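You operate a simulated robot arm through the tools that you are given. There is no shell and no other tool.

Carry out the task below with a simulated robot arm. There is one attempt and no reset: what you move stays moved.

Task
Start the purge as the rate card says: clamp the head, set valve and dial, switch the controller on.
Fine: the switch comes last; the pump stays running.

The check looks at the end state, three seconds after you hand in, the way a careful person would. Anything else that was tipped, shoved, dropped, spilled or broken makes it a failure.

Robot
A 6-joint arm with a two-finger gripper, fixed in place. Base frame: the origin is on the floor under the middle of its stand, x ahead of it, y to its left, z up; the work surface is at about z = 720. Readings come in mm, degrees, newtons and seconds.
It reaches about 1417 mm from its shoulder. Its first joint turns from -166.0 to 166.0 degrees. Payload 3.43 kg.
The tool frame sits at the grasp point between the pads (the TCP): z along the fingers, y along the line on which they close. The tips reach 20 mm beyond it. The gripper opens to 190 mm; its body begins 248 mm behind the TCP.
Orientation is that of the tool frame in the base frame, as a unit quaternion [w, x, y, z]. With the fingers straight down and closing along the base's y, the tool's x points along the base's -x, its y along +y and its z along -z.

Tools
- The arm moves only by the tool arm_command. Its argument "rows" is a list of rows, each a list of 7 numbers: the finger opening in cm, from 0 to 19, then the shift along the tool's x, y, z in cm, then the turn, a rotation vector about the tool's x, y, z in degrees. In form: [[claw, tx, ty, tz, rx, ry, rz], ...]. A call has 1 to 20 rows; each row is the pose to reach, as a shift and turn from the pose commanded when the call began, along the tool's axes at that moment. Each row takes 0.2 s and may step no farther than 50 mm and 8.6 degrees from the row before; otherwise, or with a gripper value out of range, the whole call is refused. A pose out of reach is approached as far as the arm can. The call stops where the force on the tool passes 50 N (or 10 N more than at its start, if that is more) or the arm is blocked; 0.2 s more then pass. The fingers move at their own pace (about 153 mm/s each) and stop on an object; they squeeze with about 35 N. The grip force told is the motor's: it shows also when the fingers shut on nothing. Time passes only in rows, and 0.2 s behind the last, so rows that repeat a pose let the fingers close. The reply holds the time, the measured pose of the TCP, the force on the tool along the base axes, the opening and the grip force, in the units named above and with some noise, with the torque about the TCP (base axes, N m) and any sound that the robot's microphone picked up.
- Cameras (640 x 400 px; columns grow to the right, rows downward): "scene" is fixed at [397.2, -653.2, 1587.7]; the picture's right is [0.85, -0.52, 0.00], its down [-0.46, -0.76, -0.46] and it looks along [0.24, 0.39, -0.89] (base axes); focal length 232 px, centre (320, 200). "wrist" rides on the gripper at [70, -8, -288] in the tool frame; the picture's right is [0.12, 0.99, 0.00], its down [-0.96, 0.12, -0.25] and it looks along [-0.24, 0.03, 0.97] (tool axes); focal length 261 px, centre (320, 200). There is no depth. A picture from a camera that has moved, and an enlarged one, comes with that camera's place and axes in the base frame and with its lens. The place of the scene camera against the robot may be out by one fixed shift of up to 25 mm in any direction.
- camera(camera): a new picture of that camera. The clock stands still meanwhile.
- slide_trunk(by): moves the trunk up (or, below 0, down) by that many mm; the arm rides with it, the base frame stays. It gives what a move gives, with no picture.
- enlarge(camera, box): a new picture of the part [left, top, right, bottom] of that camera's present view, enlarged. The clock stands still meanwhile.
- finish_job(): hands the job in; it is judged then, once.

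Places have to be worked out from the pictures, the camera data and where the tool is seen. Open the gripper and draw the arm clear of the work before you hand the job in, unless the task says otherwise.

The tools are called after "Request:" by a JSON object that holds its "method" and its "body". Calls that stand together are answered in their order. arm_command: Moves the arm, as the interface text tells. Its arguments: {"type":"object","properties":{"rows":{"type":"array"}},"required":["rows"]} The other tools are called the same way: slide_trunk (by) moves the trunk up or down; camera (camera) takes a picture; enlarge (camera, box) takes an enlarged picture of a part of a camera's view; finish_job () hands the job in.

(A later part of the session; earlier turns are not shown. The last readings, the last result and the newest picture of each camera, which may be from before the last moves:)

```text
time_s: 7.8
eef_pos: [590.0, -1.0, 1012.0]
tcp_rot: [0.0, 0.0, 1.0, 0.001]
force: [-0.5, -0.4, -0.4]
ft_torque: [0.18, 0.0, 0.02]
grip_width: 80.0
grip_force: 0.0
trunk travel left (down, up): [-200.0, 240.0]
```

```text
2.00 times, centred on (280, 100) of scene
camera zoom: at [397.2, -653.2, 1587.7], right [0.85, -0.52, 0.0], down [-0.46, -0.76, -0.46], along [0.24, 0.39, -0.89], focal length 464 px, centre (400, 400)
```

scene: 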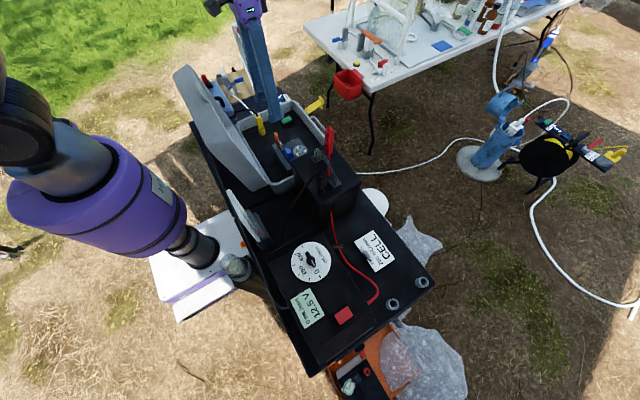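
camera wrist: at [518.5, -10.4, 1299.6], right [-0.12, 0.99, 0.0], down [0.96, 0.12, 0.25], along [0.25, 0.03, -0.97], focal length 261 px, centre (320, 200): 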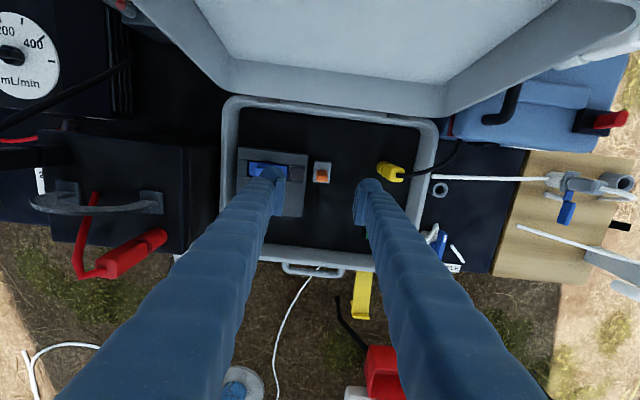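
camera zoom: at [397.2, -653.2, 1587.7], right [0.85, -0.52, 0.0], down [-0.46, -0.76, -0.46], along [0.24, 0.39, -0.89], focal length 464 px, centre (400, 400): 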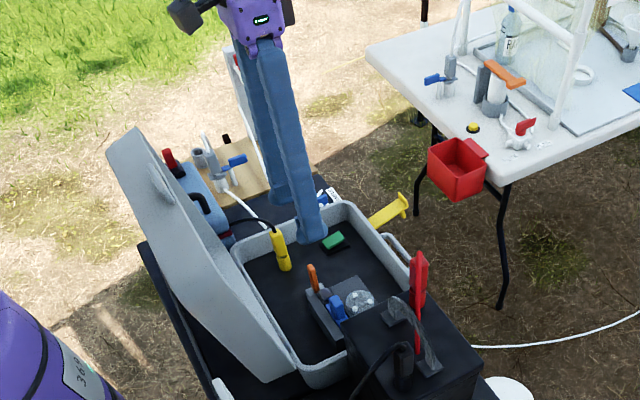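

Lever tip is confirmed at about (589.5, 2, 878), blade-shaped with its thin side along x, so it swings in the y–z plane. I'll descend with a 70 mm opening straddling it, TCP to z≈872.

Request:
{"method": "arm_command", "body": {"rows": [[7, 0, 0.3, 3, 0, 0, 0], [7, 0, 0.3, 6, 0, 0, 0], [7, 0, 0.3, 9, 0, 0, 0], [7, 0, 0.3, 11, 0, 0, 0], [7, 0, 0.3, 13, 0, 0, 0], [7, 0, 0.3, 14, 0, 0, 0]]}}

Request:
{"method": "camera", "body": {"camera": "wrist"}}

Request:
{"method": "enlarge", "body": {"camera": "scene", "box": [200, 60, 360, 180]}}

```text
time_s: 9.2
eef_pos: [588.0, 5.5, 869.2]
tcp_rot: [0.0, 0.001, 1.0, 0.0]
force: [0.5, 0.4, -0.3]
ft_torque: [0.01, 0.04, 0.0]
grip_width: 69.8
grip_force: 0.0
trunk travel left (down, up): [-200.0, 240.0]
```

```text
taken
camera wrist: at [517.9, -4.2, 1158.2], right [-0.12, 0.99, 0.0], down [0.96, 0.12, 0.25], along [0.24, 0.03, -0.97], focal length 261 px, centre (320, 200)
```

wrist: 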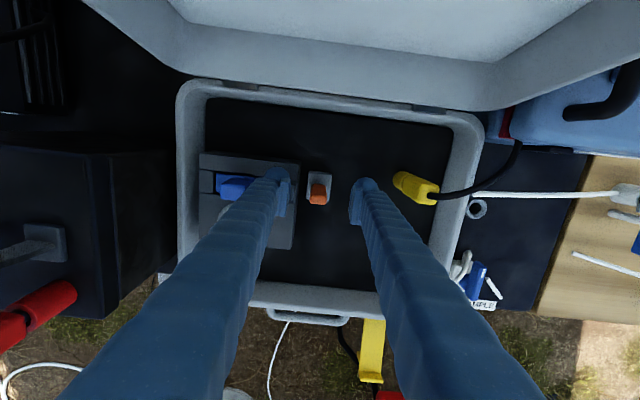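

```text
3.33 times, centred on (280, 120) of scene
camera zoom: at [397.2, -653.2, 1587.7], right [0.85, -0.52, 0.0], down [-0.46, -0.76, -0.46], along [0.24, 0.39, -0.89], focal length 772 px, centre (453, 467)
```

zoom: 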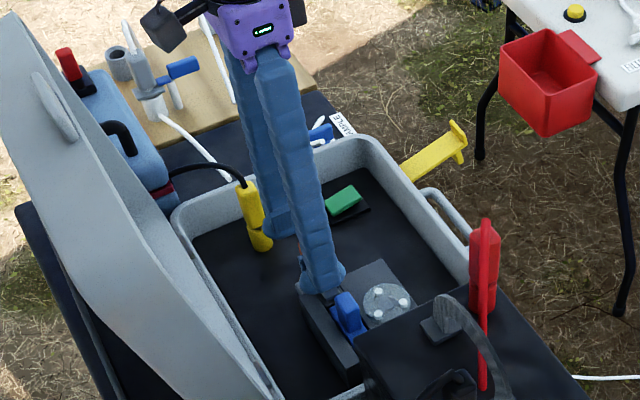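

The fingers straddle the lever with no contact. I'll creep towards -y so the +y finger meets the lever, watching the force.

Request:
{"method": "arm_command", "body": {"rows": [[7, 0, -0.8, 0, 0, 0, 0], [7, 0, -1.6, 0, 0, 0, 0], [7, 0, -2.2, 0, 0, 0, 0], [7, 0, -2.6, 0, 0, 0, 0], [7, 0, -2.9, 0, 0, 0, 0]]}}

Request:
{"method": "enlarge", "body": {"camera": "wrist", "box": [190, 130, 430, 280]}}

```text
time_s: 10.6
eef_pos: [589.8, -22.4, 871.8]
tcp_rot: [-0.001, -0.001, 1.0, -0.001]
force: [1.2, 20.4, 1.4]
ft_torque: [0.36, -0.01, 0.04]
grip_width: 68.7
grip_force: 0.0
trunk travel left (down, up): [-200.0, 240.0]
stopped in row 5: the force on the tool passed its limit at 51 N (the readings are from after the stop); the commanded pose is now the measured one
```

```text
2.67 times, centred on (310, 205) of wrist
camera zoom: at [518.5, -30.7, 1159.3], right [-0.12, 0.99, 0.0], down [0.96, 0.12, 0.25], along [0.24, 0.03, -0.97], focal length 695 px, centre (347, 187)
```

zoom: 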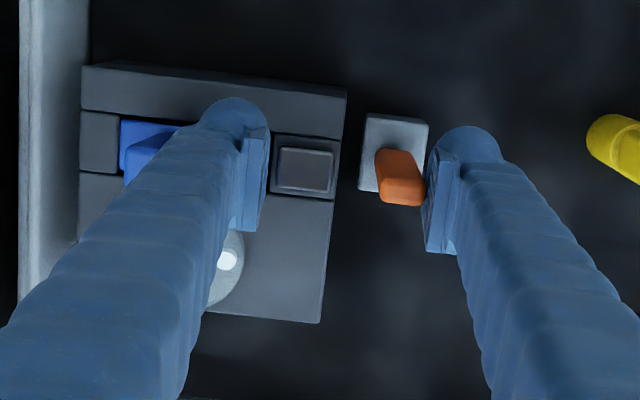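

The force jumped, but the outer side of the -y finger may have met the blue tab as well as the lever. I'll back off +y and check that nothing moved.

Request:
{"method": "arm_command", "body": {"rows": [[7, 0, 0.8, 0, 0, 0, 0], [7, 0, 1.6, 0, 0, 0, 0], [7, 0, 2.2, 0, 0, 0, 0]]}}

Request:
{"method": "enlarge", "body": {"camera": "wrist", "box": [190, 130, 430, 280]}}

Request:
{"method": "enlarge", "body": {"camera": "scene", "box": [264, 120, 328, 160]}}

```text
time_s: 11.4
eef_pos: [589.5, -1.7, 870.9]
tcp_rot: [-0.001, 0.0, 1.0, 0.001]
force: [-0.1, 0.1, -0.1]
ft_torque: [0.05, 0.0, 0.02]
grip_width: 69.7
grip_force: 0.1
trunk travel left (down, up): [-200.0, 240.0]
```

```text
2.67 times, centred on (310, 205) of wrist
camera zoom: at [518.8, -11.4, 1159.5], right [-0.12, 0.99, 0.0], down [0.96, 0.12, 0.25], along [0.24, 0.03, -0.97], focal length 695 px, centre (347, 187)
```

zoom: 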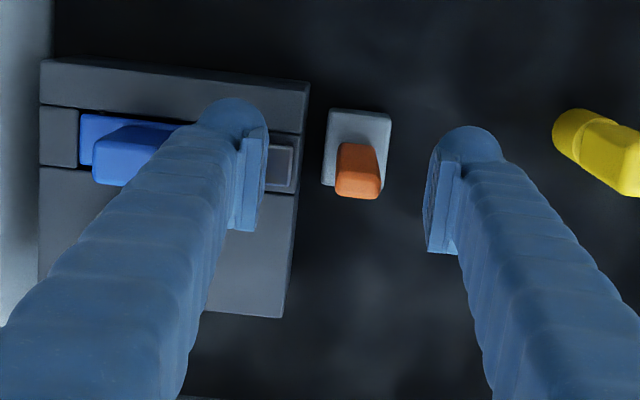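

```text
10.00 times, centred on (296, 140) of scene
camera zoom: at [397.2, -653.2, 1587.7], right [0.85, -0.52, 0.0], down [-0.46, -0.76, -0.46], along [0.24, 0.39, -0.89], focal length 2317 px, centre (560, 800)
```

zoom: 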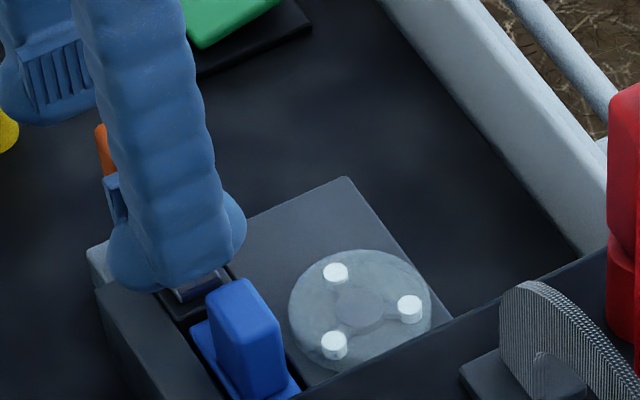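

Blue tab and lever are unchanged. Now I'll creep the other way (+y), very slowly near the contact at about +28 mm.

Request:
{"method": "arm_command", "body": {"rows": [[7, 0, 0.8, 0, 0, 0, 0], [7, 0, 1.6, 0, 0, 0, 0], [7, 0, 2.2, 0, 0, 0, 0], [7, 0, 2.4, 0, 0, 0, 0], [7, 0, 2.5, 0, 0, 0, 0], [7, 0, 2.6, 0, 0, 0, 0], [7, 0, 2.7, 0, 0, 0, 0], [7, 0, 2.8, 0, 0, 0, 0], [7, 0, 2.9, 0, 0, 0, 0], [7, 0, 3.0, 0, 0, 0, 0], [7, 0, 3.1, 0, 0, 0, 0], [7, 0, 3.2, 0, 0, 0, 0]]}}

Request:
{"method": "enlarge", "body": {"camera": "wrist", "box": [190, 130, 430, 280]}}

```text
time_s: 14.0
eef_pos: [590.4, 29.6, 871.3]
tcp_rot: [0.0, 0.001, 1.0, 0.001]
force: [1.2, -4.2, 0.6]
ft_torque: [-0.12, -0.02, 0.03]
grip_width: 72.7
grip_force: 2.5
trunk travel left (down, up): [-200.0, 240.0]
```

```text
2.67 times, centred on (310, 205) of wrist
camera zoom: at [518.5, 20.2, 1159.2], right [-0.12, 0.99, 0.0], down [0.96, 0.12, 0.25], along [0.24, 0.03, -0.97], focal length 695 px, centre (347, 187)
```

zoom: 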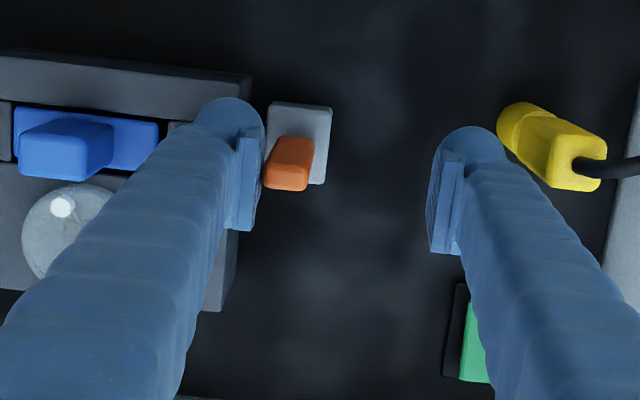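

Contact just began (4 N). I'll continue in 1 mm steps to see whether the lever yields or resists.

Request:
{"method": "arm_command", "body": {"rows": [[7, 0, 0.1, 0, 0, 0, 0], [7, 0, 0.2, 0, 0, 0, 0], [7, 0, 0.3, 0, 0, 0, 0], [7, 0, 0.4, 0, 0, 0, 0]]}}

Request:
{"method": "enlarge", "body": {"camera": "wrist", "box": [190, 130, 430, 280]}}

```text
time_s: 15.0
eef_pos: [588.5, 33.5, 871.7]
tcp_rot: [-0.001, 0.0, 1.0, 0.001]
force: [0.9, -17.9, -6.4]
ft_torque: [0.15, -0.03, 0.02]
grip_width: 79.6
grip_force: 8.7
trunk travel left (down, up): [-200.0, 240.0]
```

```text
2.67 times, centred on (310, 205) of wrist
camera zoom: at [519.0, 24.0, 1159.2], right [-0.12, 0.99, 0.0], down [0.96, 0.12, 0.25], along [0.24, 0.03, -0.97], focal length 695 px, centre (347, 187)
```

zoom: 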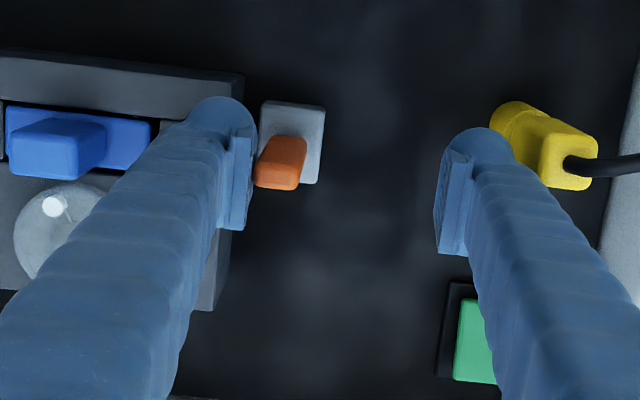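

No motion at 18 N towards +y, so I'll release it. I'll lift, close the fingers, and test the push towards the head (-y) with the closed fingertips from the +y side, clear of the blue tab.

Request:
{"method": "arm_command", "body": {"rows": [[7, 0, -1.0, 0, 0, 0, 0], [7, 0, -2.0, -1.0, 0, 0, 0], [7, 0, -3.0, -3.5, 0, 0, 0], [7, 0, -3.0, -6, 0, 0, 0], [5, 0, 0, -6, 0, 0, 0], [2, 0, 1.8, -6, 0, 0, 0], [0, 0, 1.8, -6, 0, 0, 0], [0, 0, 1.8, -3, 0, 0, 0], [0, 0, 1.8, 0, 0, 0, 0]]}}

Request:
{"method": "enlarge", "body": {"camera": "wrist", "box": [190, 110, 430, 260]}}

```text
time_s: 17.0
eef_pos: [586.6, 51.5, 869.4]
tcp_rot: [-0.001, 0.0, 1.0, -0.001]
force: [0.6, 1.6, -0.4]
ft_torque: [0.0, 0.05, 0.01]
grip_width: 0.0
grip_force: 34.3
trunk travel left (down, up): [-200.0, 240.0]
```

```text
2.67 times, centred on (310, 185) of wrist
camera zoom: at [517.0, 42.7, 1158.1], right [-0.12, 0.99, 0.0], down [0.96, 0.12, 0.25], along [0.24, 0.03, -0.97], focal length 695 px, centre (347, 240)
```

zoom: 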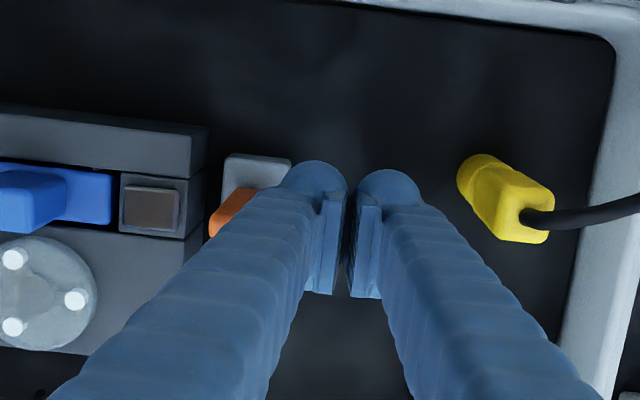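

Closed fingertips are right beside the lever's +y face. Pushing slowly towards -y in 1 mm steps.

Request:
{"method": "arm_command", "body": {"rows": [[0, 0, -0.2, 0, 0, 0, 0], [0, 0, -0.3, 0, 0, 0, 0], [0, 0, -0.4, 0, 0, 0, 0], [0, 0, -0.5, 0, 0, 0, 0], [0, 0, -0.6, 0, 0, 0, 0], [0, 0, -0.7, 0, 0, 0, 0], [0, 0, -0.8, 0, 0, 0, 0]]}}

Request:
{"method": "enlarge", "body": {"camera": "scene", "box": [264, 120, 328, 160]}}

```text
time_s: 18.6
eef_pos: [589.4, 44.0, 871.7]
tcp_rot: [0.0, 0.0, 1.0, 0.0]
force: [-0.4, 9.1, 0.0]
ft_torque: [0.0, -0.02, -0.01]
grip_width: 0.0
grip_force: 34.2
trunk travel left (down, up): [-200.0, 240.0]
```

```text
10.00 times, centred on (296, 140) of scene
camera zoom: at [397.2, -653.2, 1587.7], right [0.85, -0.52, 0.0], down [-0.46, -0.76, -0.46], along [0.24, 0.39, -0.89], focal length 2317 px, centre (560, 800)
```

zoom: 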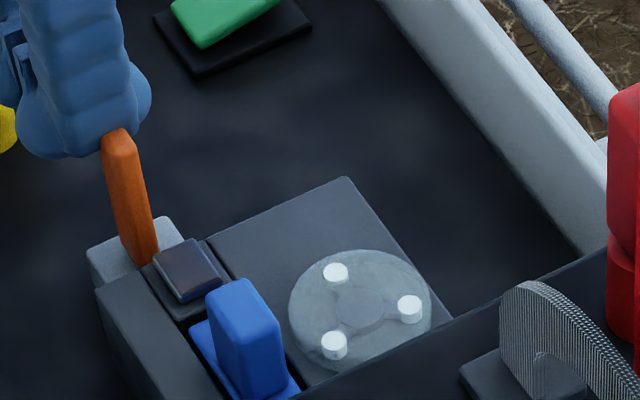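

The lever's tip has shifted slightly towards -y at only 9 N, so it does swing towards the head. I'll keep pushing, 2 mm per row.

Request:
{"method": "arm_command", "body": {"rows": [[0, 0, -0.2, 0, 0, 0, 0], [0, 0, -0.4, 0, 0, 0, 0], [0, 0, -0.6, 0, 0, 0, 0], [0, 0, -0.8, 0, 0, 0, 0], [0, 0, -1.0, 0, 0, 0, 0], [0, 0, -1.2, 0, 0, 0, 0]]}}

Request:
{"method": "enlarge", "body": {"camera": "scene", "box": [264, 120, 328, 160]}}

Request:
{"method": "enlarge", "body": {"camera": "wrist", "box": [190, 110, 430, 260]}}

```text
time_s: 19.3
eef_pos: [589.0, 44.2, 870.1]
tcp_rot: [0.001, 0.0, 1.0, 0.0]
force: [-0.6, 18.3, -2.4]
ft_torque: [0.01, 0.02, 0.04]
grip_width: 0.0
grip_force: 34.0
trunk travel left (down, up): [-200.0, 240.0]
stopped in row 3: the force on the tool passed its limit at 55 N (the readings are from after the stop); the commanded pose is now the measured one
```

```text
10.00 times, centred on (296, 140) of scene
camera zoom: at [397.2, -653.2, 1587.7], right [0.85, -0.52, 0.0], down [-0.46, -0.76, -0.46], along [0.24, 0.39, -0.89], focal length 2317 px, centre (560, 800)
```

zoom: 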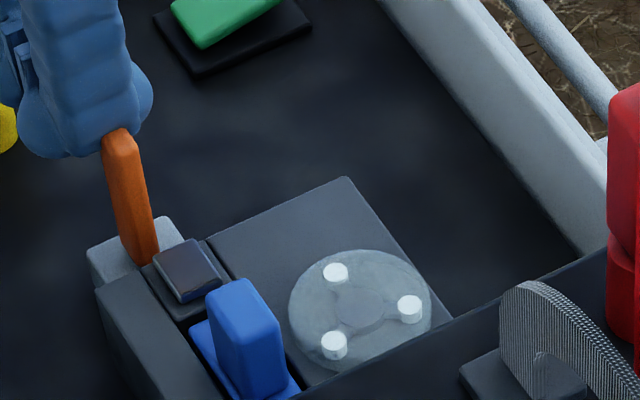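

```text
2.67 times, centred on (310, 185) of wrist
camera zoom: at [518.7, 35.0, 1159.4], right [-0.12, 0.99, 0.0], down [0.96, 0.12, 0.25], along [0.24, 0.03, -0.97], focal length 695 px, centre (347, 240)
```

zoom: 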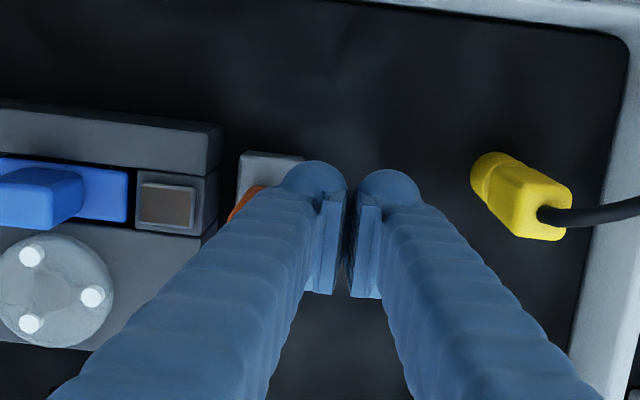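

The lever did not budge along y at 50 N, so it must swing about another axis; the wide face is along y, so it should fold along x. I'll lift, move to its -x side and test a push towards +x.

Request:
{"method": "arm_command", "body": {"rows": [[0, 0, 0.5, 0, 0, 0, 0], [0, 0, 0.5, -3, 0, 0, 0], [0, 0, 0.5, -6, 0, 0, 0], [0, 1.5, -2, -6, 0, 0, 0], [0, 2.9, -4.2, -6, 0, 0, 0], [0, 2.9, -4.2, -3, 0, 0, 0], [0, 2.9, -4.2, 0, 0, 0, 0]]}}

Request:
{"method": "enlarge", "body": {"camera": "wrist", "box": [190, 110, 430, 260]}}

Request:
{"method": "enlarge", "body": {"camera": "scene", "box": [232, 100, 328, 160]}}

```text
time_s: 20.9
eef_pos: [563.5, 0.2, 868.9]
tcp_rot: [0.0, 0.0, 1.0, 0.001]
force: [0.5, -0.7, 0.2]
ft_torque: [-0.06, 0.07, 0.0]
grip_width: 0.0
grip_force: 34.3
trunk travel left (down, up): [-200.0, 240.0]
```

```text
2.67 times, centred on (310, 185) of wrist
camera zoom: at [492.1, -9.1, 1157.7], right [-0.12, 0.99, 0.0], down [0.96, 0.12, 0.25], along [0.25, 0.03, -0.97], focal length 695 px, centre (347, 240)
```

zoom: 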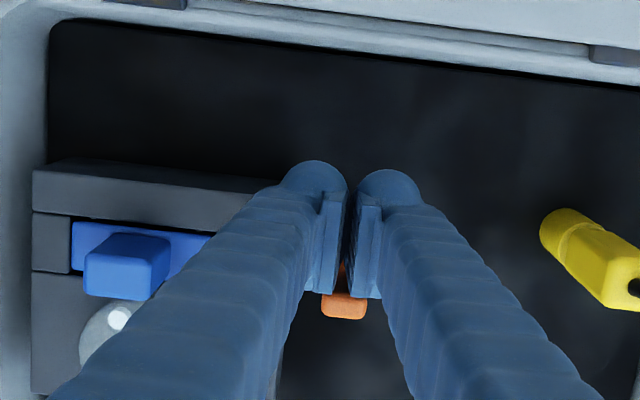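

```text
6.67 times, centred on (280, 130) of scene
camera zoom: at [397.2, -653.2, 1587.7], right [0.85, -0.52, 0.0], down [-0.46, -0.76, -0.46], along [0.24, 0.39, -0.89], focal length 1545 px, centre (587, 667)
```

zoom: 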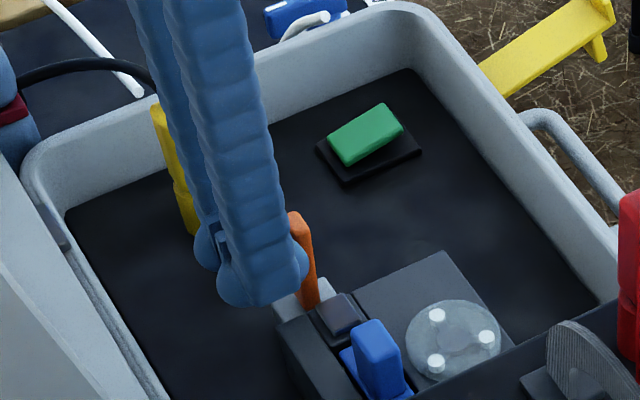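

Tips are just behind the lever on the -x side. Pushing towards +x in small steps.

Request:
{"method": "arm_command", "body": {"rows": [[0, -0.2, 0.1, 0, 0, 0, 0], [0, -0.4, 0.2, 0, 0, 0, 0], [0, -0.5, 0.2, 0, 0, 0, 0], [0, -0.6, 0.2, 0, 0, 0, 0], [0, -0.7, 0.2, 0, 0, 0, 0], [0, -0.8, 0.2, 0, 0, 0, 0], [0, -0.9, 0.2, 0, 0, 0, 0], [0, -1.0, 0.2, 0, 0, 0, 0], [0, -1.1, 0.2, 0, 0, 0, 0], [0, -1.2, 0.2, 0, 0, 0, 0]]}}

Request:
{"method": "enlarge", "body": {"camera": "scene", "box": [264, 120, 328, 160]}}

```text
time_s: 23.1
eef_pos: [573.2, 1.4, 872.2]
tcp_rot: [0.0, 0.0, 1.0, 0.002]
force: [-1.1, 0.1, -0.1]
ft_torque: [-0.03, 0.0, 0.0]
grip_width: 0.0
grip_force: 34.5
trunk travel left (down, up): [-200.0, 240.0]
```

```text
10.00 times, centred on (296, 140) of scene
camera zoom: at [397.2, -653.2, 1587.7], right [0.85, -0.52, 0.0], down [-0.46, -0.76, -0.46], along [0.24, 0.39, -0.89], focal length 2317 px, centre (560, 800)
```

zoom: 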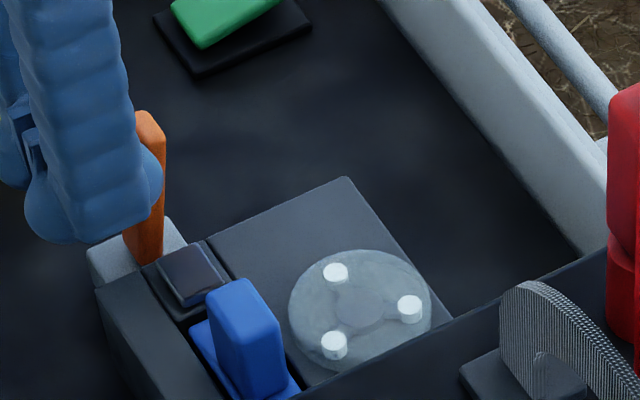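

The lever swung easily towards +x (about 1 N), so it folds forward. I'll shift to y≈14 so the fingers clear the head's side, and keep pushing it over and down.

Request:
{"method": "arm_command", "body": {"rows": [[0, -0.8, 0.6, 0, 0, 0, 0], [0, -1.6, 1.25, 0, 0, 0, 0], [0, -2.4, 1.25, 0.1, 0, 0, 0], [0, -3.2, 1.25, 0.3, 0, 0, 0], [0, -4.0, 1.25, 0.7, 0, 0, 0]]}}

Request:
{"method": "enlarge", "body": {"camera": "scene", "box": [264, 110, 328, 160]}}

Request:
{"method": "enlarge", "body": {"camera": "wrist", "box": [190, 130, 430, 280]}}

```text
time_s: 24.3
eef_pos: [613.4, 14.0, 862.9]
tcp_rot: [0.0, 0.0, 1.0, 0.001]
force: [-0.1, 0.6, -0.2]
ft_torque: [-0.02, 0.01, 0.02]
grip_width: 0.3
grip_force: 34.4
trunk travel left (down, up): [-200.0, 240.0]
```

```text
8.00 times, centred on (296, 135) of scene
camera zoom: at [397.2, -653.2, 1587.7], right [0.85, -0.52, 0.0], down [-0.46, -0.76, -0.46], along [0.24, 0.39, -0.89], focal length 1854 px, centre (512, 720)
```

zoom: 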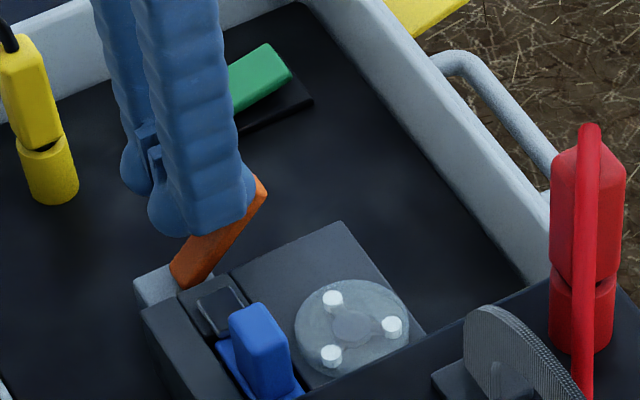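

```text
2.67 times, centred on (310, 205) of wrist
camera zoom: at [541.7, 5.3, 1151.9], right [-0.12, 0.99, 0.0], down [0.96, 0.12, 0.25], along [0.25, 0.03, -0.97], focal length 695 px, centre (347, 187)
```

zoom: 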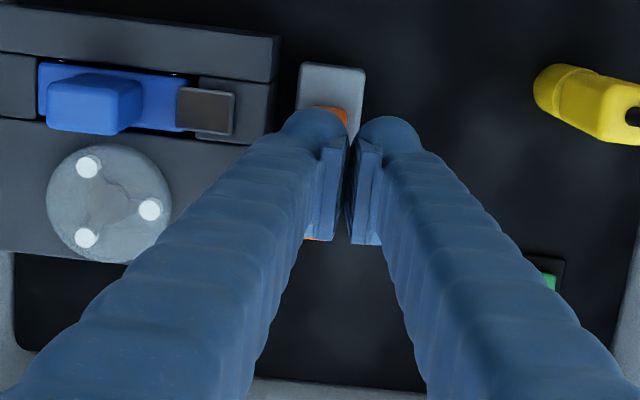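

The lever is now leaning about 45° forward. Continuing forward and down to press it flat, watching for resistance at the end stop.

Request:
{"method": "arm_command", "body": {"rows": [[0, -0.8, 0, 0.5, 0, 0, 0], [0, -1.5, 0, 1.0, 0, 0, 0], [0, -2.1, 0, 1.5, 0, 0, 0], [0, -2.5, 0, 2.0, 0, 0, 0], [0, -2.8, 0, 2.4, 0, 0, 0], [0, -3.0, 0, 2.8, 0, 0, 0]]}}

Request:
{"method": "enlarge", "body": {"camera": "scene", "box": [264, 110, 328, 160]}}

Request:
{"method": "enlarge", "body": {"camera": "wrist", "box": [190, 100, 430, 250]}}

```text
time_s: 25.1
eef_pos: [627.8, 14.1, 853.4]
tcp_rot: [-0.002, 0.0, 1.0, 0.001]
force: [-15.8, 1.8, 40.1]
ft_torque: [-0.42, -0.43, -0.14]
grip_width: 0.0
grip_force: 34.5
trunk travel left (down, up): [-200.0, 240.0]
stopped in row 4: the force on the tool passed its limit at 60 N (the readings are from after the stop); the commanded pose is now the measured one
```

```text
8.00 times, centred on (296, 135) of scene
camera zoom: at [397.2, -653.2, 1587.7], right [0.85, -0.52, 0.0], down [-0.46, -0.76, -0.46], along [0.24, 0.39, -0.89], focal length 1854 px, centre (512, 720)
```

zoom: 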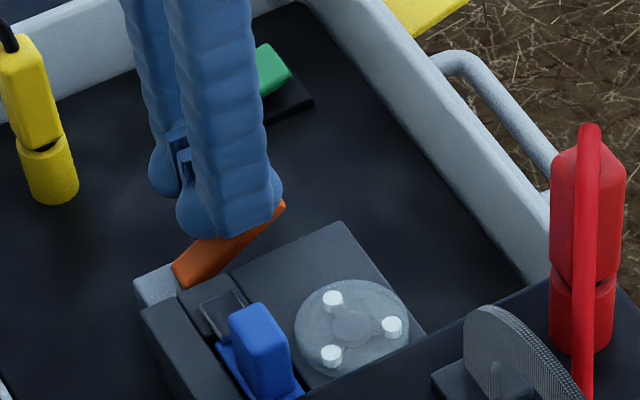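

```text
2.67 times, centred on (310, 175) of wrist
camera zoom: at [557.2, 5.4, 1142.4], right [-0.12, 0.99, 0.0], down [0.96, 0.12, 0.24], along [0.24, 0.03, -0.97], focal length 695 px, centre (347, 267)
```

zoom: 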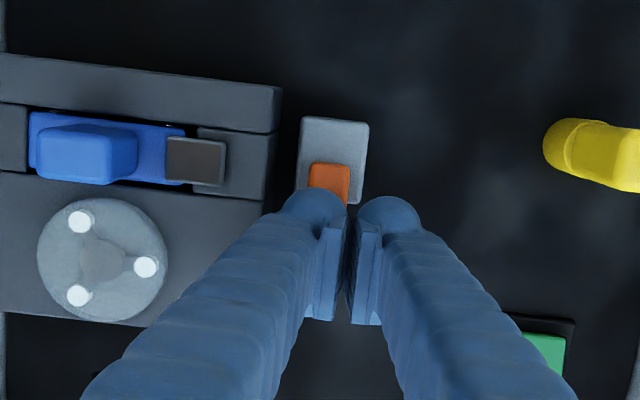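

Strong resistance (40 N up) with the lever near 60–65°; it may be at its end stop or at an over-centre point. I'll back off upward and check whether the lever stays there.

Request:
{"method": "arm_command", "body": {"rows": [[0, 0, 0, -1.0, 0, 0, 0], [0, 0.5, 0, -3.0, 0, 0, 0], [0, 2.0, 0, -6, 0, 0, 0], [4, 4.0, 0, -9, 0, 0, 0], [10, 4.0, 0, -11, 0, 0, 0], [10, 4.0, 0, -11, 0, 0, 0]]}}

Request:
{"method": "enlarge", "body": {"camera": "scene", "box": [264, 110, 328, 160]}}

Request:
{"method": "enlarge", "body": {"camera": "wrist", "box": [230, 140, 390, 240]}}

```text
time_s: 26.5
eef_pos: [591.7, 13.7, 961.1]
tcp_rot: [-0.002, -0.001, 1.0, 0.001]
force: [-1.2, 0.0, 0.9]
ft_torque: [0.0, 0.03, 0.0]
grip_width: 99.7
grip_force: 0.0
trunk travel left (down, up): [-200.0, 240.0]
```

```text
8.00 times, centred on (296, 135) of scene
camera zoom: at [397.2, -653.2, 1587.7], right [0.85, -0.52, 0.0], down [-0.46, -0.76, -0.46], along [0.24, 0.39, -0.89], focal length 1854 px, centre (512, 720)
```

zoom: 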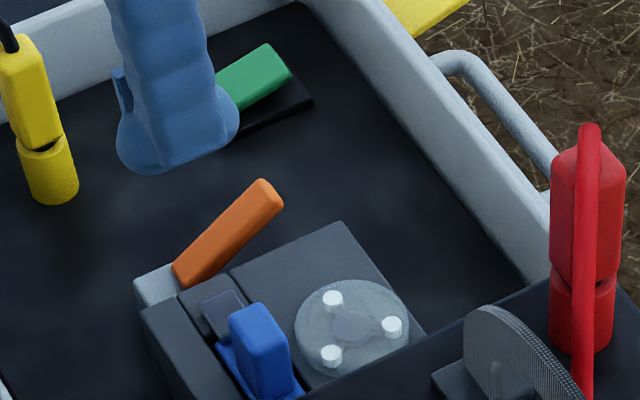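

```text
4.00 times, centred on (310, 190) of wrist
camera zoom: at [522.0, 4.4, 1249.4], right [-0.12, 0.99, 0.0], down [0.96, 0.12, 0.24], along [0.24, 0.03, -0.97], focal length 1043 px, centre (360, 240)
```

zoom: 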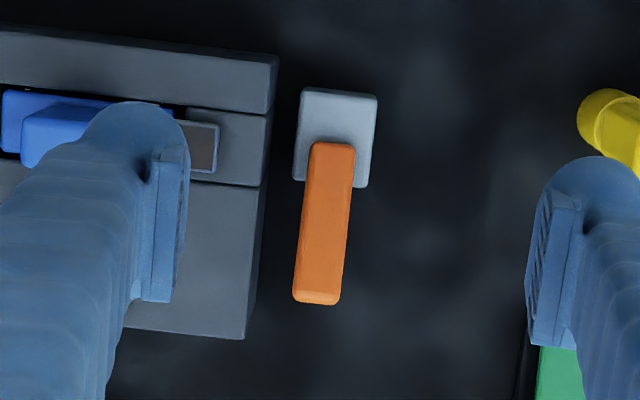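

The lever stays tilted about 55–60° forward and did not spring back. I'll compare the head (shoe, lamp) with the earlier zooms from the same viewpoints.

Request:
{"method": "enlarge", "body": {"camera": "scene", "box": [264, 120, 328, 160]}}

Request:
{"method": "enlarge", "body": {"camera": "scene", "box": [282, 140, 310, 162]}}

Request:
{"method": "arm_command", "body": {"rows": [[12, -0.5, -0.5, -4, 0, 0, 0], [14, -1.0, -1.0, -8, 0, 0, 0], [16, -1.5, -1.5, -12, 0, 0, 0], [18, -1.7, -2, -16, 0, 0, 0], [19, -1.7, -2, -20, 0, 0, 0], [19, -1.7, -2, -23, 0, 0, 0]]}}

Request:
{"method": "enlarge", "body": {"camera": "wrist", "box": [240, 130, 352, 200]}}

```text
10.00 times, centred on (296, 140) of scene
camera zoom: at [397.2, -653.2, 1587.7], right [0.85, -0.52, 0.0], down [-0.46, -0.76, -0.46], along [0.24, 0.39, -0.89], focal length 2317 px, centre (560, 800)
```

zoom: 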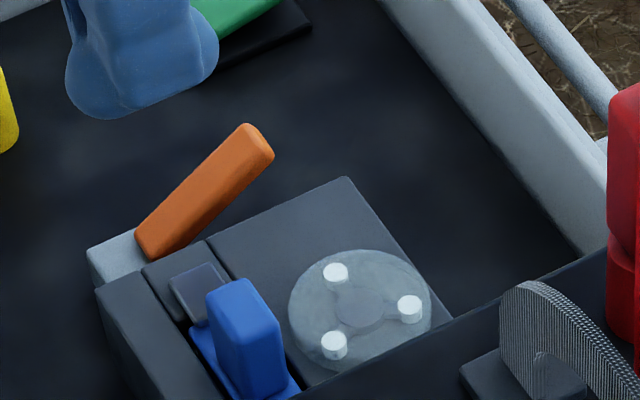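

```text
16.00 times, centred on (296, 151) of scene
camera zoom: at [397.2, -653.2, 1587.7], right [0.85, -0.52, 0.0], down [-0.46, -0.76, -0.46], along [0.24, 0.39, -0.89], focal length 3708 px, centre (704, 984)
```

zoom: 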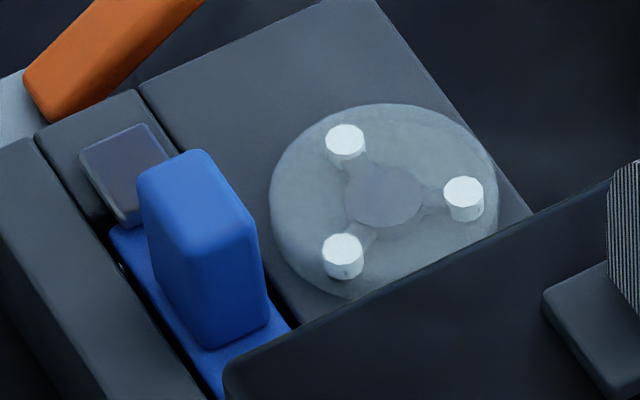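

```text
time_s: 27.9
eef_pos: [608.2, -5.9, 1191.0]
tcp_rot: [-0.003, 0.0, 1.0, 0.001]
force: [-0.2, 0.1, 0.1]
ft_torque: [-0.03, -0.03, -0.01]
grip_width: 190.1
grip_force: 0.1
trunk travel left (down, up): [-200.0, 240.0]
```

```text
5.71 times, centred on (296, 165) of wrist
camera zoom: at [537.9, -15.3, 1480.0], right [-0.12, 0.99, 0.0], down [0.96, 0.12, 0.24], along [0.24, 0.03, -0.97], focal length 1489 px, centre (457, 400)
```

zoom: 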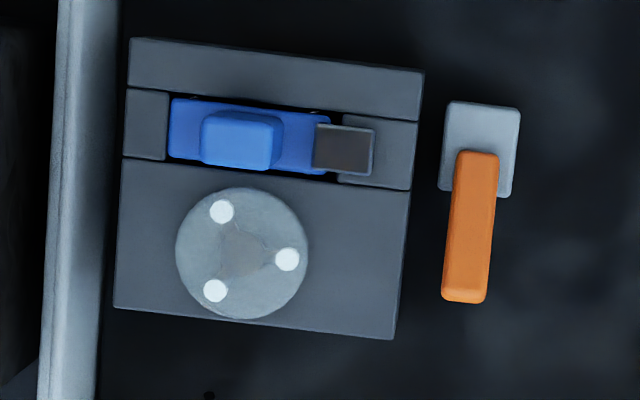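

The brown bolt has slid about 15 mm onto the blue shoe, so the lever drives a locking bolt towards "clamped"; lever angle is about 60° from upright. I'll tilt for an oblique look to confirm the bolt sits over the shoe.

Request:
{"method": "arm_command", "body": {"rows": [[19, 0, 3, 1.5, 6.5, 0, 0], [19, 0, 6, 3, 13, 0, 0], [19, 0, 9, 4.5, 19.5, 0, 0], [19, 0, 12, 6, 26, 0, 0], [19, 0, 15, 7.5, 32.5, 0, 0], [19, 0, 18, 9, 39, 0, 0]]}}

Request:
{"method": "enlarge", "body": {"camera": "wrist", "box": [290, 138, 354, 178]}}

Request:
{"method": "enlarge", "body": {"camera": "wrist", "box": [280, 130, 376, 200]}}

Request:
{"method": "enlarge", "body": {"camera": "wrist", "box": [170, 40, 298, 140]}}

```text
time_s: 29.3
eef_pos: [607.8, 177.7, 1098.1]
tcp_rot: [-0.003, -0.001, 0.943, -0.334]
force: [0.2, 0.6, -0.6]
ft_torque: [0.0, 0.03, -0.05]
grip_width: 190.0
grip_force: 0.1
trunk travel left (down, up): [-200.0, 240.0]
```

```text
10.00 times, centred on (322, 158) of wrist
camera zoom: at [538.4, 349.8, 1328.4], right [-0.12, 0.77, -0.62], down [0.96, 0.25, 0.12], along [0.24, -0.59, -0.77], focal length 2606 px, centre (300, 620)
```

zoom: 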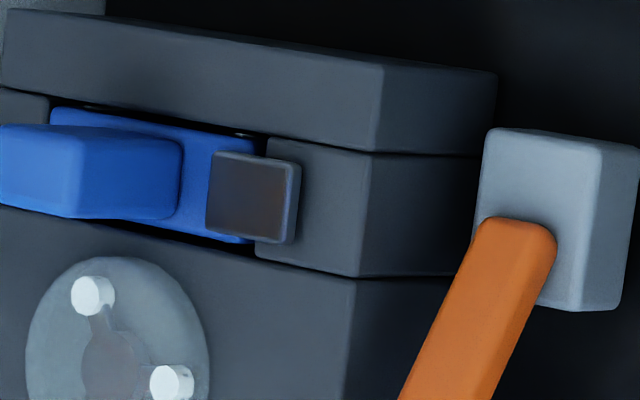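

```text
5.71 times, centred on (328, 165) of wrist
camera zoom: at [538.4, 349.8, 1328.4], right [-0.12, 0.77, -0.62], down [0.96, 0.25, 0.12], along [0.24, -0.59, -0.77], focal length 1489 px, centre (274, 400)
```

zoom: 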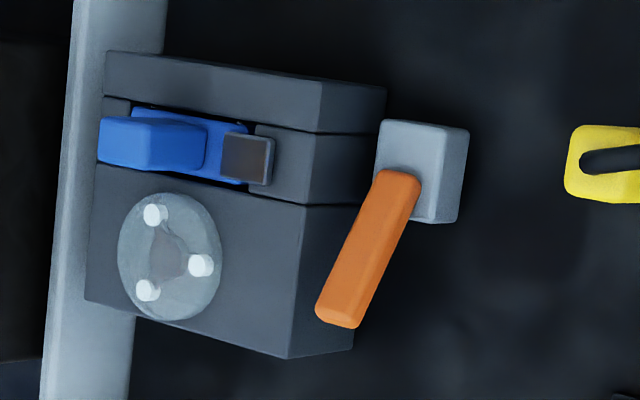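

```text
4.00 times, centred on (234, 90) of wrist
camera zoom: at [538.4, 349.8, 1328.4], right [-0.12, 0.77, -0.62], down [0.96, 0.25, 0.12], along [0.24, -0.59, -0.77], focal length 1043 px, centre (664, 640)
```

zoom: 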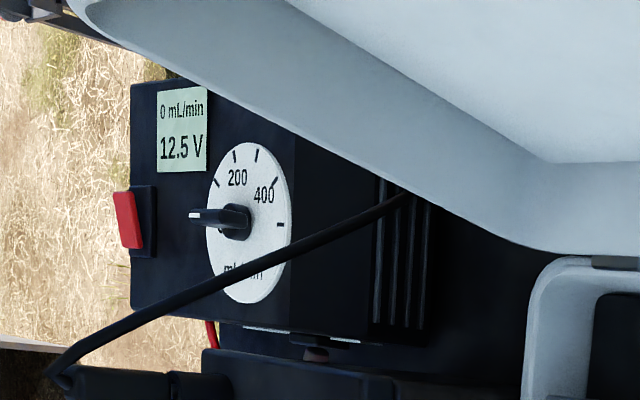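

The bolt clearly overlaps the blue shoe and the lever hit a hard stop, so the head is clamped. Next the valve: hub near (733,279), handle bar top z≈786 with its white mark pointing -x. I'll untilt and move above it for a closer look.

Request:
{"method": "arm_command", "body": {"rows": [[16, -2.1, 2.86, 0.86, -6.5, 0, 0], [14, -4.2, 5.72, 1.72, -13, 0, 0], [12, -6.3, 8.58, 2.58, -19.5, 0, 0], [10, -8.4, 11.44, 3.43, -26, 0, 0], [8, -10.5, 14.3, 4.29, -32.5, 0, 0], [6, -12.5, 17.16, 5.15, -39, 0, 0], [6, -12.5, 17.16, 5.15, -39, 0, 0]]}}

Request:
{"method": "camera", "body": {"camera": "wrist"}}

Request:
{"method": "enlarge", "body": {"camera": "wrist", "box": [250, 130, 410, 230]}}

```text
time_s: 30.9
eef_pos: [731.7, 277.0, 952.5]
tcp_rot: [-0.002, -0.001, 1.0, 0.002]
force: [-0.7, 0.3, 0.0]
ft_torque: [0.09, -0.01, 0.03]
grip_width: 59.9
grip_force: 0.1
trunk travel left (down, up): [-200.0, 240.0]
```

```text
taken
camera wrist: at [662.5, 266.9, 1240.6], right [-0.12, 0.99, 0.0], down [0.96, 0.12, 0.24], along [0.24, 0.03, -0.97], focal length 261 px, centre (320, 200)
```

wrist: 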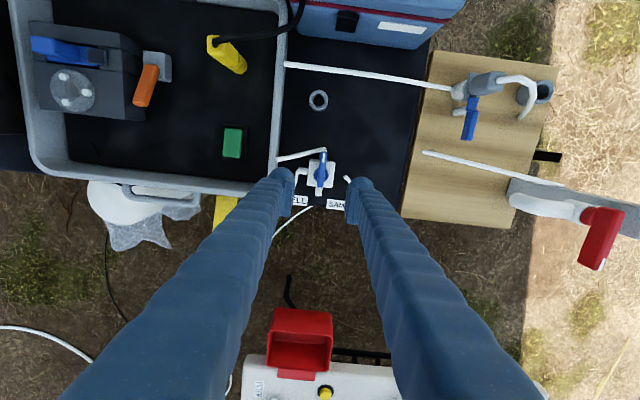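

```text
4.00 times, centred on (330, 180) of wrist
camera zoom: at [662.5, 266.9, 1240.6], right [-0.12, 0.99, 0.0], down [0.96, 0.12, 0.24], along [0.24, 0.03, -0.97], focal length 1043 px, centre (280, 280)
```

zoom: 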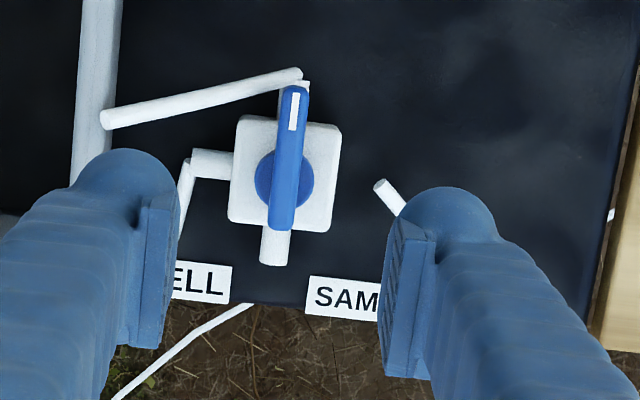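

Hub is at about (734.5, 278) and the bar runs along x. I'll descend with a 40 mm opening straddling the bar, TCP to z≈787, centred on the hub.

Request:
{"method": "arm_command", "body": {"rows": [[4, -0.15, 0.1, 4, 0, 0, 0], [4, -0.28, 0.13, 8, 0, 0, 0], [4, -0.28, 0.13, 11, 0, 0, 0], [4, -0.28, 0.13, 13.5, 0, 0, 0], [4, -0.28, 0.13, 15.5, 0, 0, 0], [4, -0.28, 0.13, 16.4, 0, 0, 0]]}}

Request:
{"method": "enlarge", "body": {"camera": "wrist", "box": [250, 130, 410, 230]}}

Request:
{"method": "enlarge", "body": {"camera": "scene", "box": [232, 60, 328, 120]}}

```text
time_s: 32.3
eef_pos: [733.8, 278.1, 788.7]
tcp_rot: [-0.003, 0.0, 1.0, 0.001]
force: [-0.2, 0.2, 0.5]
ft_torque: [-0.06, 0.01, 0.01]
grip_width: 40.2
grip_force: 0.1
trunk travel left (down, up): [-200.0, 240.0]
```

```text
4.00 times, centred on (330, 180) of wrist
camera zoom: at [665.4, 268.5, 1076.3], right [-0.12, 0.99, 0.0], down [0.96, 0.12, 0.24], along [0.24, 0.03, -0.97], focal length 1043 px, centre (280, 280)
```

zoom: 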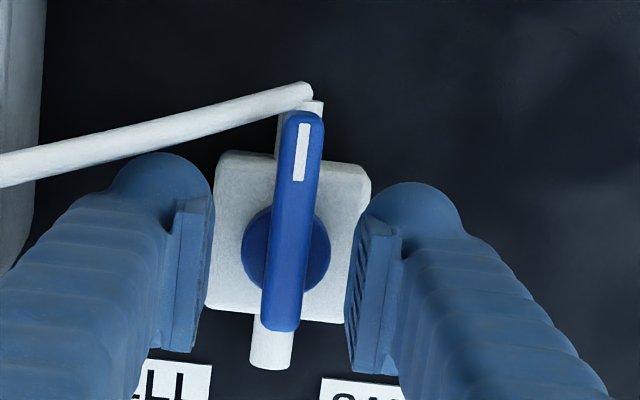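

```text
6.67 times, centred on (280, 90) of scene
camera zoom: at [397.2, -653.2, 1587.7], right [0.85, -0.52, 0.0], down [-0.46, -0.76, -0.46], along [0.24, 0.39, -0.89], focal length 1545 px, centre (587, 933)
```

zoom: 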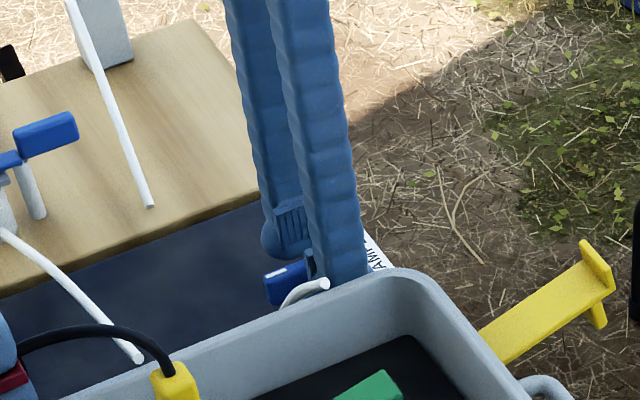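

The bar is centred between the pads. I'll close on it and turn the first 45° (counter-clockwise seen from above, towards the CELL side).

Request:
{"method": "arm_command", "body": {"rows": [[2, 0, 0, 0, 0, 0, 0], [0.5, 0, 0, 0, 0, 0, 0], [0.5, 0, 0, 0, 0, 0, 0]]}}

Request:
{"method": "arm_command", "body": {"rows": [[0.5, 0, 0, 0, 0, 0, -5], [0.5, 0, 0, 0, 0, 0, -10], [0.5, 0, 0, 0, 0, 0, -15], [0.5, 0, 0, 0, 0, 0, -20], [0.5, 0, 0, 0, 0, 0, -25], [0.5, 0, 0, 0, 0, 0, -30]]}}

Request:
{"method": "enlarge", "body": {"camera": "wrist", "box": [250, 130, 410, 230]}}

```text
time_s: 33.1
eef_pos: [734.0, 281.5, 787.8]
tcp_rot: [-0.003, -0.001, 1.0, 0.001]
force: [-3.1, 21.2, -4.4]
ft_torque: [0.16, 0.05, 0.0]
grip_width: 11.0
grip_force: 44.4
trunk travel left (down, up): [-200.0, 240.0]
```

```text
time_s: 34.5
eef_pos: [734.8, 280.3, 787.8]
tcp_rot: [-0.003, -0.259, 0.966, 0.001]
force: [2.2, 37.4, -16.5]
ft_torque: [0.29, -0.08, -0.01]
grip_width: 10.8
grip_force: 44.3
trunk travel left (down, up): [-200.0, 240.0]
```

```text
4.00 times, centred on (330, 180) of wrist
camera zoom: at [679.1, 236.3, 1076.1], right [-0.6, 0.8, 0.0], down [0.78, 0.58, 0.24], along [0.19, 0.15, -0.97], focal length 1043 px, centre (280, 280)
```

zoom: 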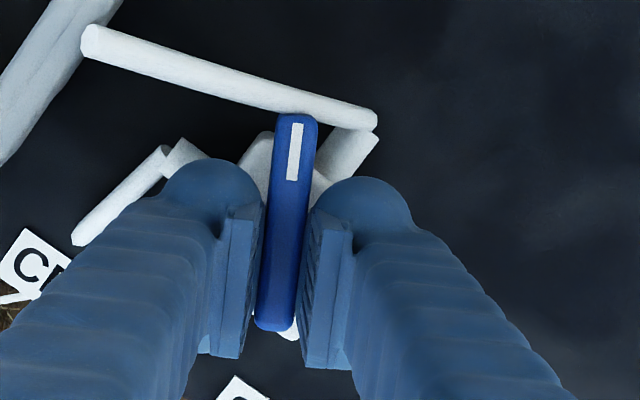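

The handle follows (now 30° turned), but there's a 37 N sideways pull, so the hub is slightly further +y than my TCP. I'll shift +y by a few mm to relieve it before continuing.

Request:
{"method": "arm_command", "body": {"rows": [[0.5, -0.05, 0.09, 0, 0, 0, 0], [0.5, -0.1, 0.17, 0, 0, 0, 0]]}}

```text
time_s: 35.1
eef_pos: [734.9, 280.3, 787.4]
tcp_rot: [-0.004, -0.26, 0.966, 0.002]
force: [4.8, 22.2, -19.8]
ft_torque: [0.29, -0.31, -0.03]
grip_width: 10.9
grip_force: 44.3
trunk travel left (down, up): [-200.0, 240.0]
```

Relief works (37→22 N). Another 2 mm in +y and 1 mm down to unload the rest.

Request:
{"method": "arm_command", "body": {"rows": [[0.5, -0.05, 0.09, 0.05, 0, 0, 0], [0.5, -0.12, 0.2, 0.12, 0, 0, 0]]}}

```text
time_s: 35.7
eef_pos: [734.5, 279.3, 787.1]
tcp_rot: [-0.003, -0.259, 0.966, 0.001]
force: [10.0, -8.7, -4.3]
ft_torque: [-0.63, 0.8, -0.02]
grip_width: 11.1
grip_force: 43.9
trunk travel left (down, up): [-200.0, 240.0]
```

Forces are small now. Nudging +x 1 mm and continuing the turn another 30°.

Request:
{"method": "arm_command", "body": {"rows": [[0.5, -0.08, -0.07, 0, 0, 0, -5], [0.5, -0.08, -0.07, 0, 0, 0, -10], [0.5, -0.08, -0.07, 0, 0, 0, -15], [0.5, -0.08, -0.07, 0, 0, 0, -20], [0.5, -0.08, -0.07, 0, 0, 0, -25], [0.5, -0.08, -0.07, 0, 0, 0, -30]]}}

Request:
{"method": "enlarge", "body": {"camera": "wrist", "box": [250, 130, 410, 230]}}

```text
time_s: 37.1
eef_pos: [734.2, 279.3, 787.6]
tcp_rot: [-0.001, -0.501, 0.865, 0.003]
force: [0.3, -32.5, 11.4]
ft_torque: [-0.71, 0.21, -0.01]
grip_width: 10.9
grip_force: 44.7
trunk travel left (down, up): [-200.0, 240.0]
```

```text
4.00 times, centred on (330, 180) of wrist
camera zoom: at [708.1, 213.4, 1076.0], right [-0.92, 0.39, 0.01], down [0.38, 0.89, 0.25], along [0.09, 0.23, -0.97], focal length 1043 px, centre (280, 280)
```

zoom: 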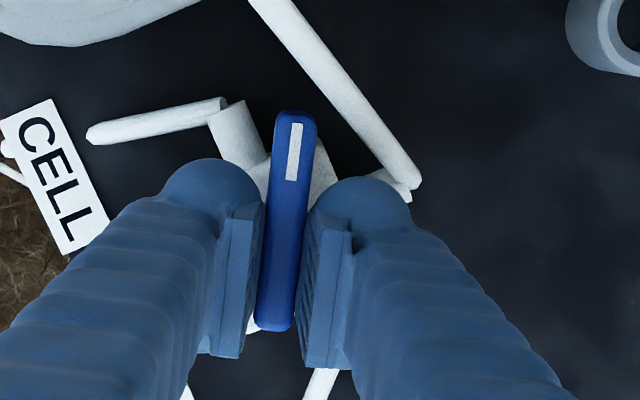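

60° done; the mark is heading to the CELL port. Relieving 2.5 mm towards -y and turning the last 30°.

Request:
{"method": "arm_command", "body": {"rows": [[0.5, 0.1, -0.06, 0, 0, 0, 0], [0.5, 0.2, -0.12, 0, 0, 0, 0], [0.5, 0.2, -0.12, 0, 0, 0, -5], [0.5, 0.2, -0.12, 0, 0, 0, -10], [0.5, 0.2, -0.12, 0, 0, 0, -15], [0.5, 0.2, -0.12, 0, 0, 0, -20], [0.5, 0.2, -0.12, 0, 0, 0, -25], [0.5, 0.2, -0.12, 0, 0, 0, -30]]}}

Request:
{"method": "enlarge", "body": {"camera": "wrist", "box": [250, 130, 410, 230]}}

```text
time_s: 38.9
eef_pos: [735.0, 279.9, 787.7]
tcp_rot: [0.002, 0.708, -0.706, -0.003]
force: [-5.6, -2.2, 9.0]
ft_torque: [-0.28, 0.02, -0.13]
grip_width: 11.0
grip_force: 43.7
trunk travel left (down, up): [-200.0, 240.0]
```

```text
4.00 times, centred on (330, 180) of wrist
camera zoom: at [744.5, 208.3, 1075.7], right [-0.99, -0.12, 0.0], down [-0.12, 0.96, 0.25], along [-0.04, 0.25, -0.97], focal length 1043 px, centre (280, 280)
```

zoom: 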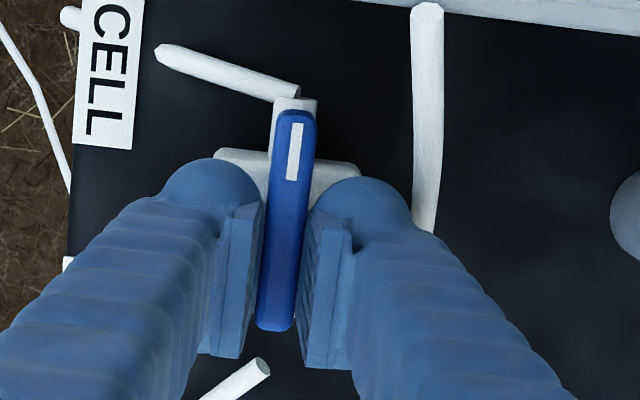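

The white mark now points at the CELL port at 90°. I'll open the fingers and lift straight up to inspect.

Request:
{"method": "arm_command", "body": {"rows": [[2, 0, 0, 0, 0, 0, 0], [3.5, 0, 0, 0, 0, 0, 0], [3.5, 0, 0, -2, 0, 0, 0], [3.5, 0, 0, -6, 0, 0, 0], [4, 0, 0, -11, 0, 0, 0], [6, 0, 0, -16, 0, 0, 0], [8, 0, 0, -21, 0, 0, 0]]}}

Request:
{"method": "camera", "body": {"camera": "wrist"}}

Request:
{"method": "enlarge", "body": {"camera": "wrist", "box": [250, 130, 410, 230]}}

```text
time_s: 40.5
eef_pos: [734.6, 278.0, 997.0]
tcp_rot: [-0.001, -0.706, 0.708, 0.003]
force: [0.6, 0.3, 0.5]
ft_torque: [0.01, 0.03, 0.0]
grip_width: 80.3
grip_force: 0.0
trunk travel left (down, up): [-200.0, 240.0]
```

```text
taken
camera wrist: at [745.0, 206.6, 1285.0], right [-0.99, -0.12, 0.0], down [-0.11, 0.96, 0.25], along [-0.03, 0.25, -0.97], focal length 261 px, centre (320, 200)
```

wrist: 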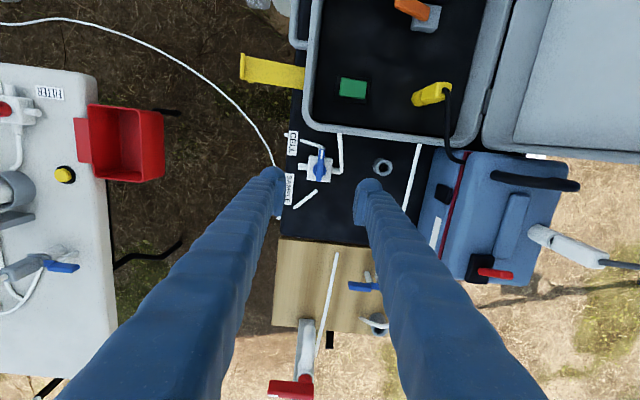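

```text
4.00 times, centred on (330, 180) of wrist
camera zoom: at [745.0, 206.6, 1285.0], right [-0.99, -0.12, 0.0], down [-0.11, 0.96, 0.25], along [-0.03, 0.25, -0.97], focal length 1043 px, centre (280, 280)
```

zoom: 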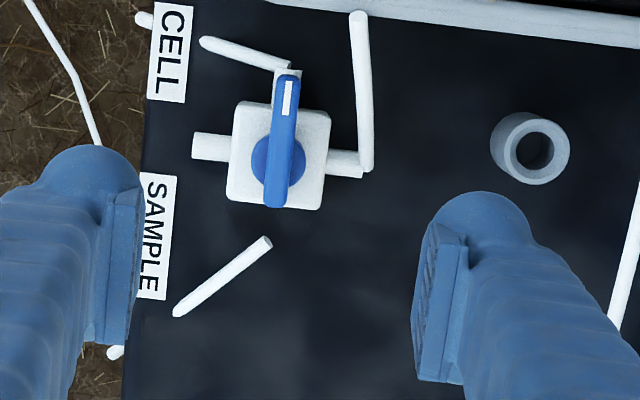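

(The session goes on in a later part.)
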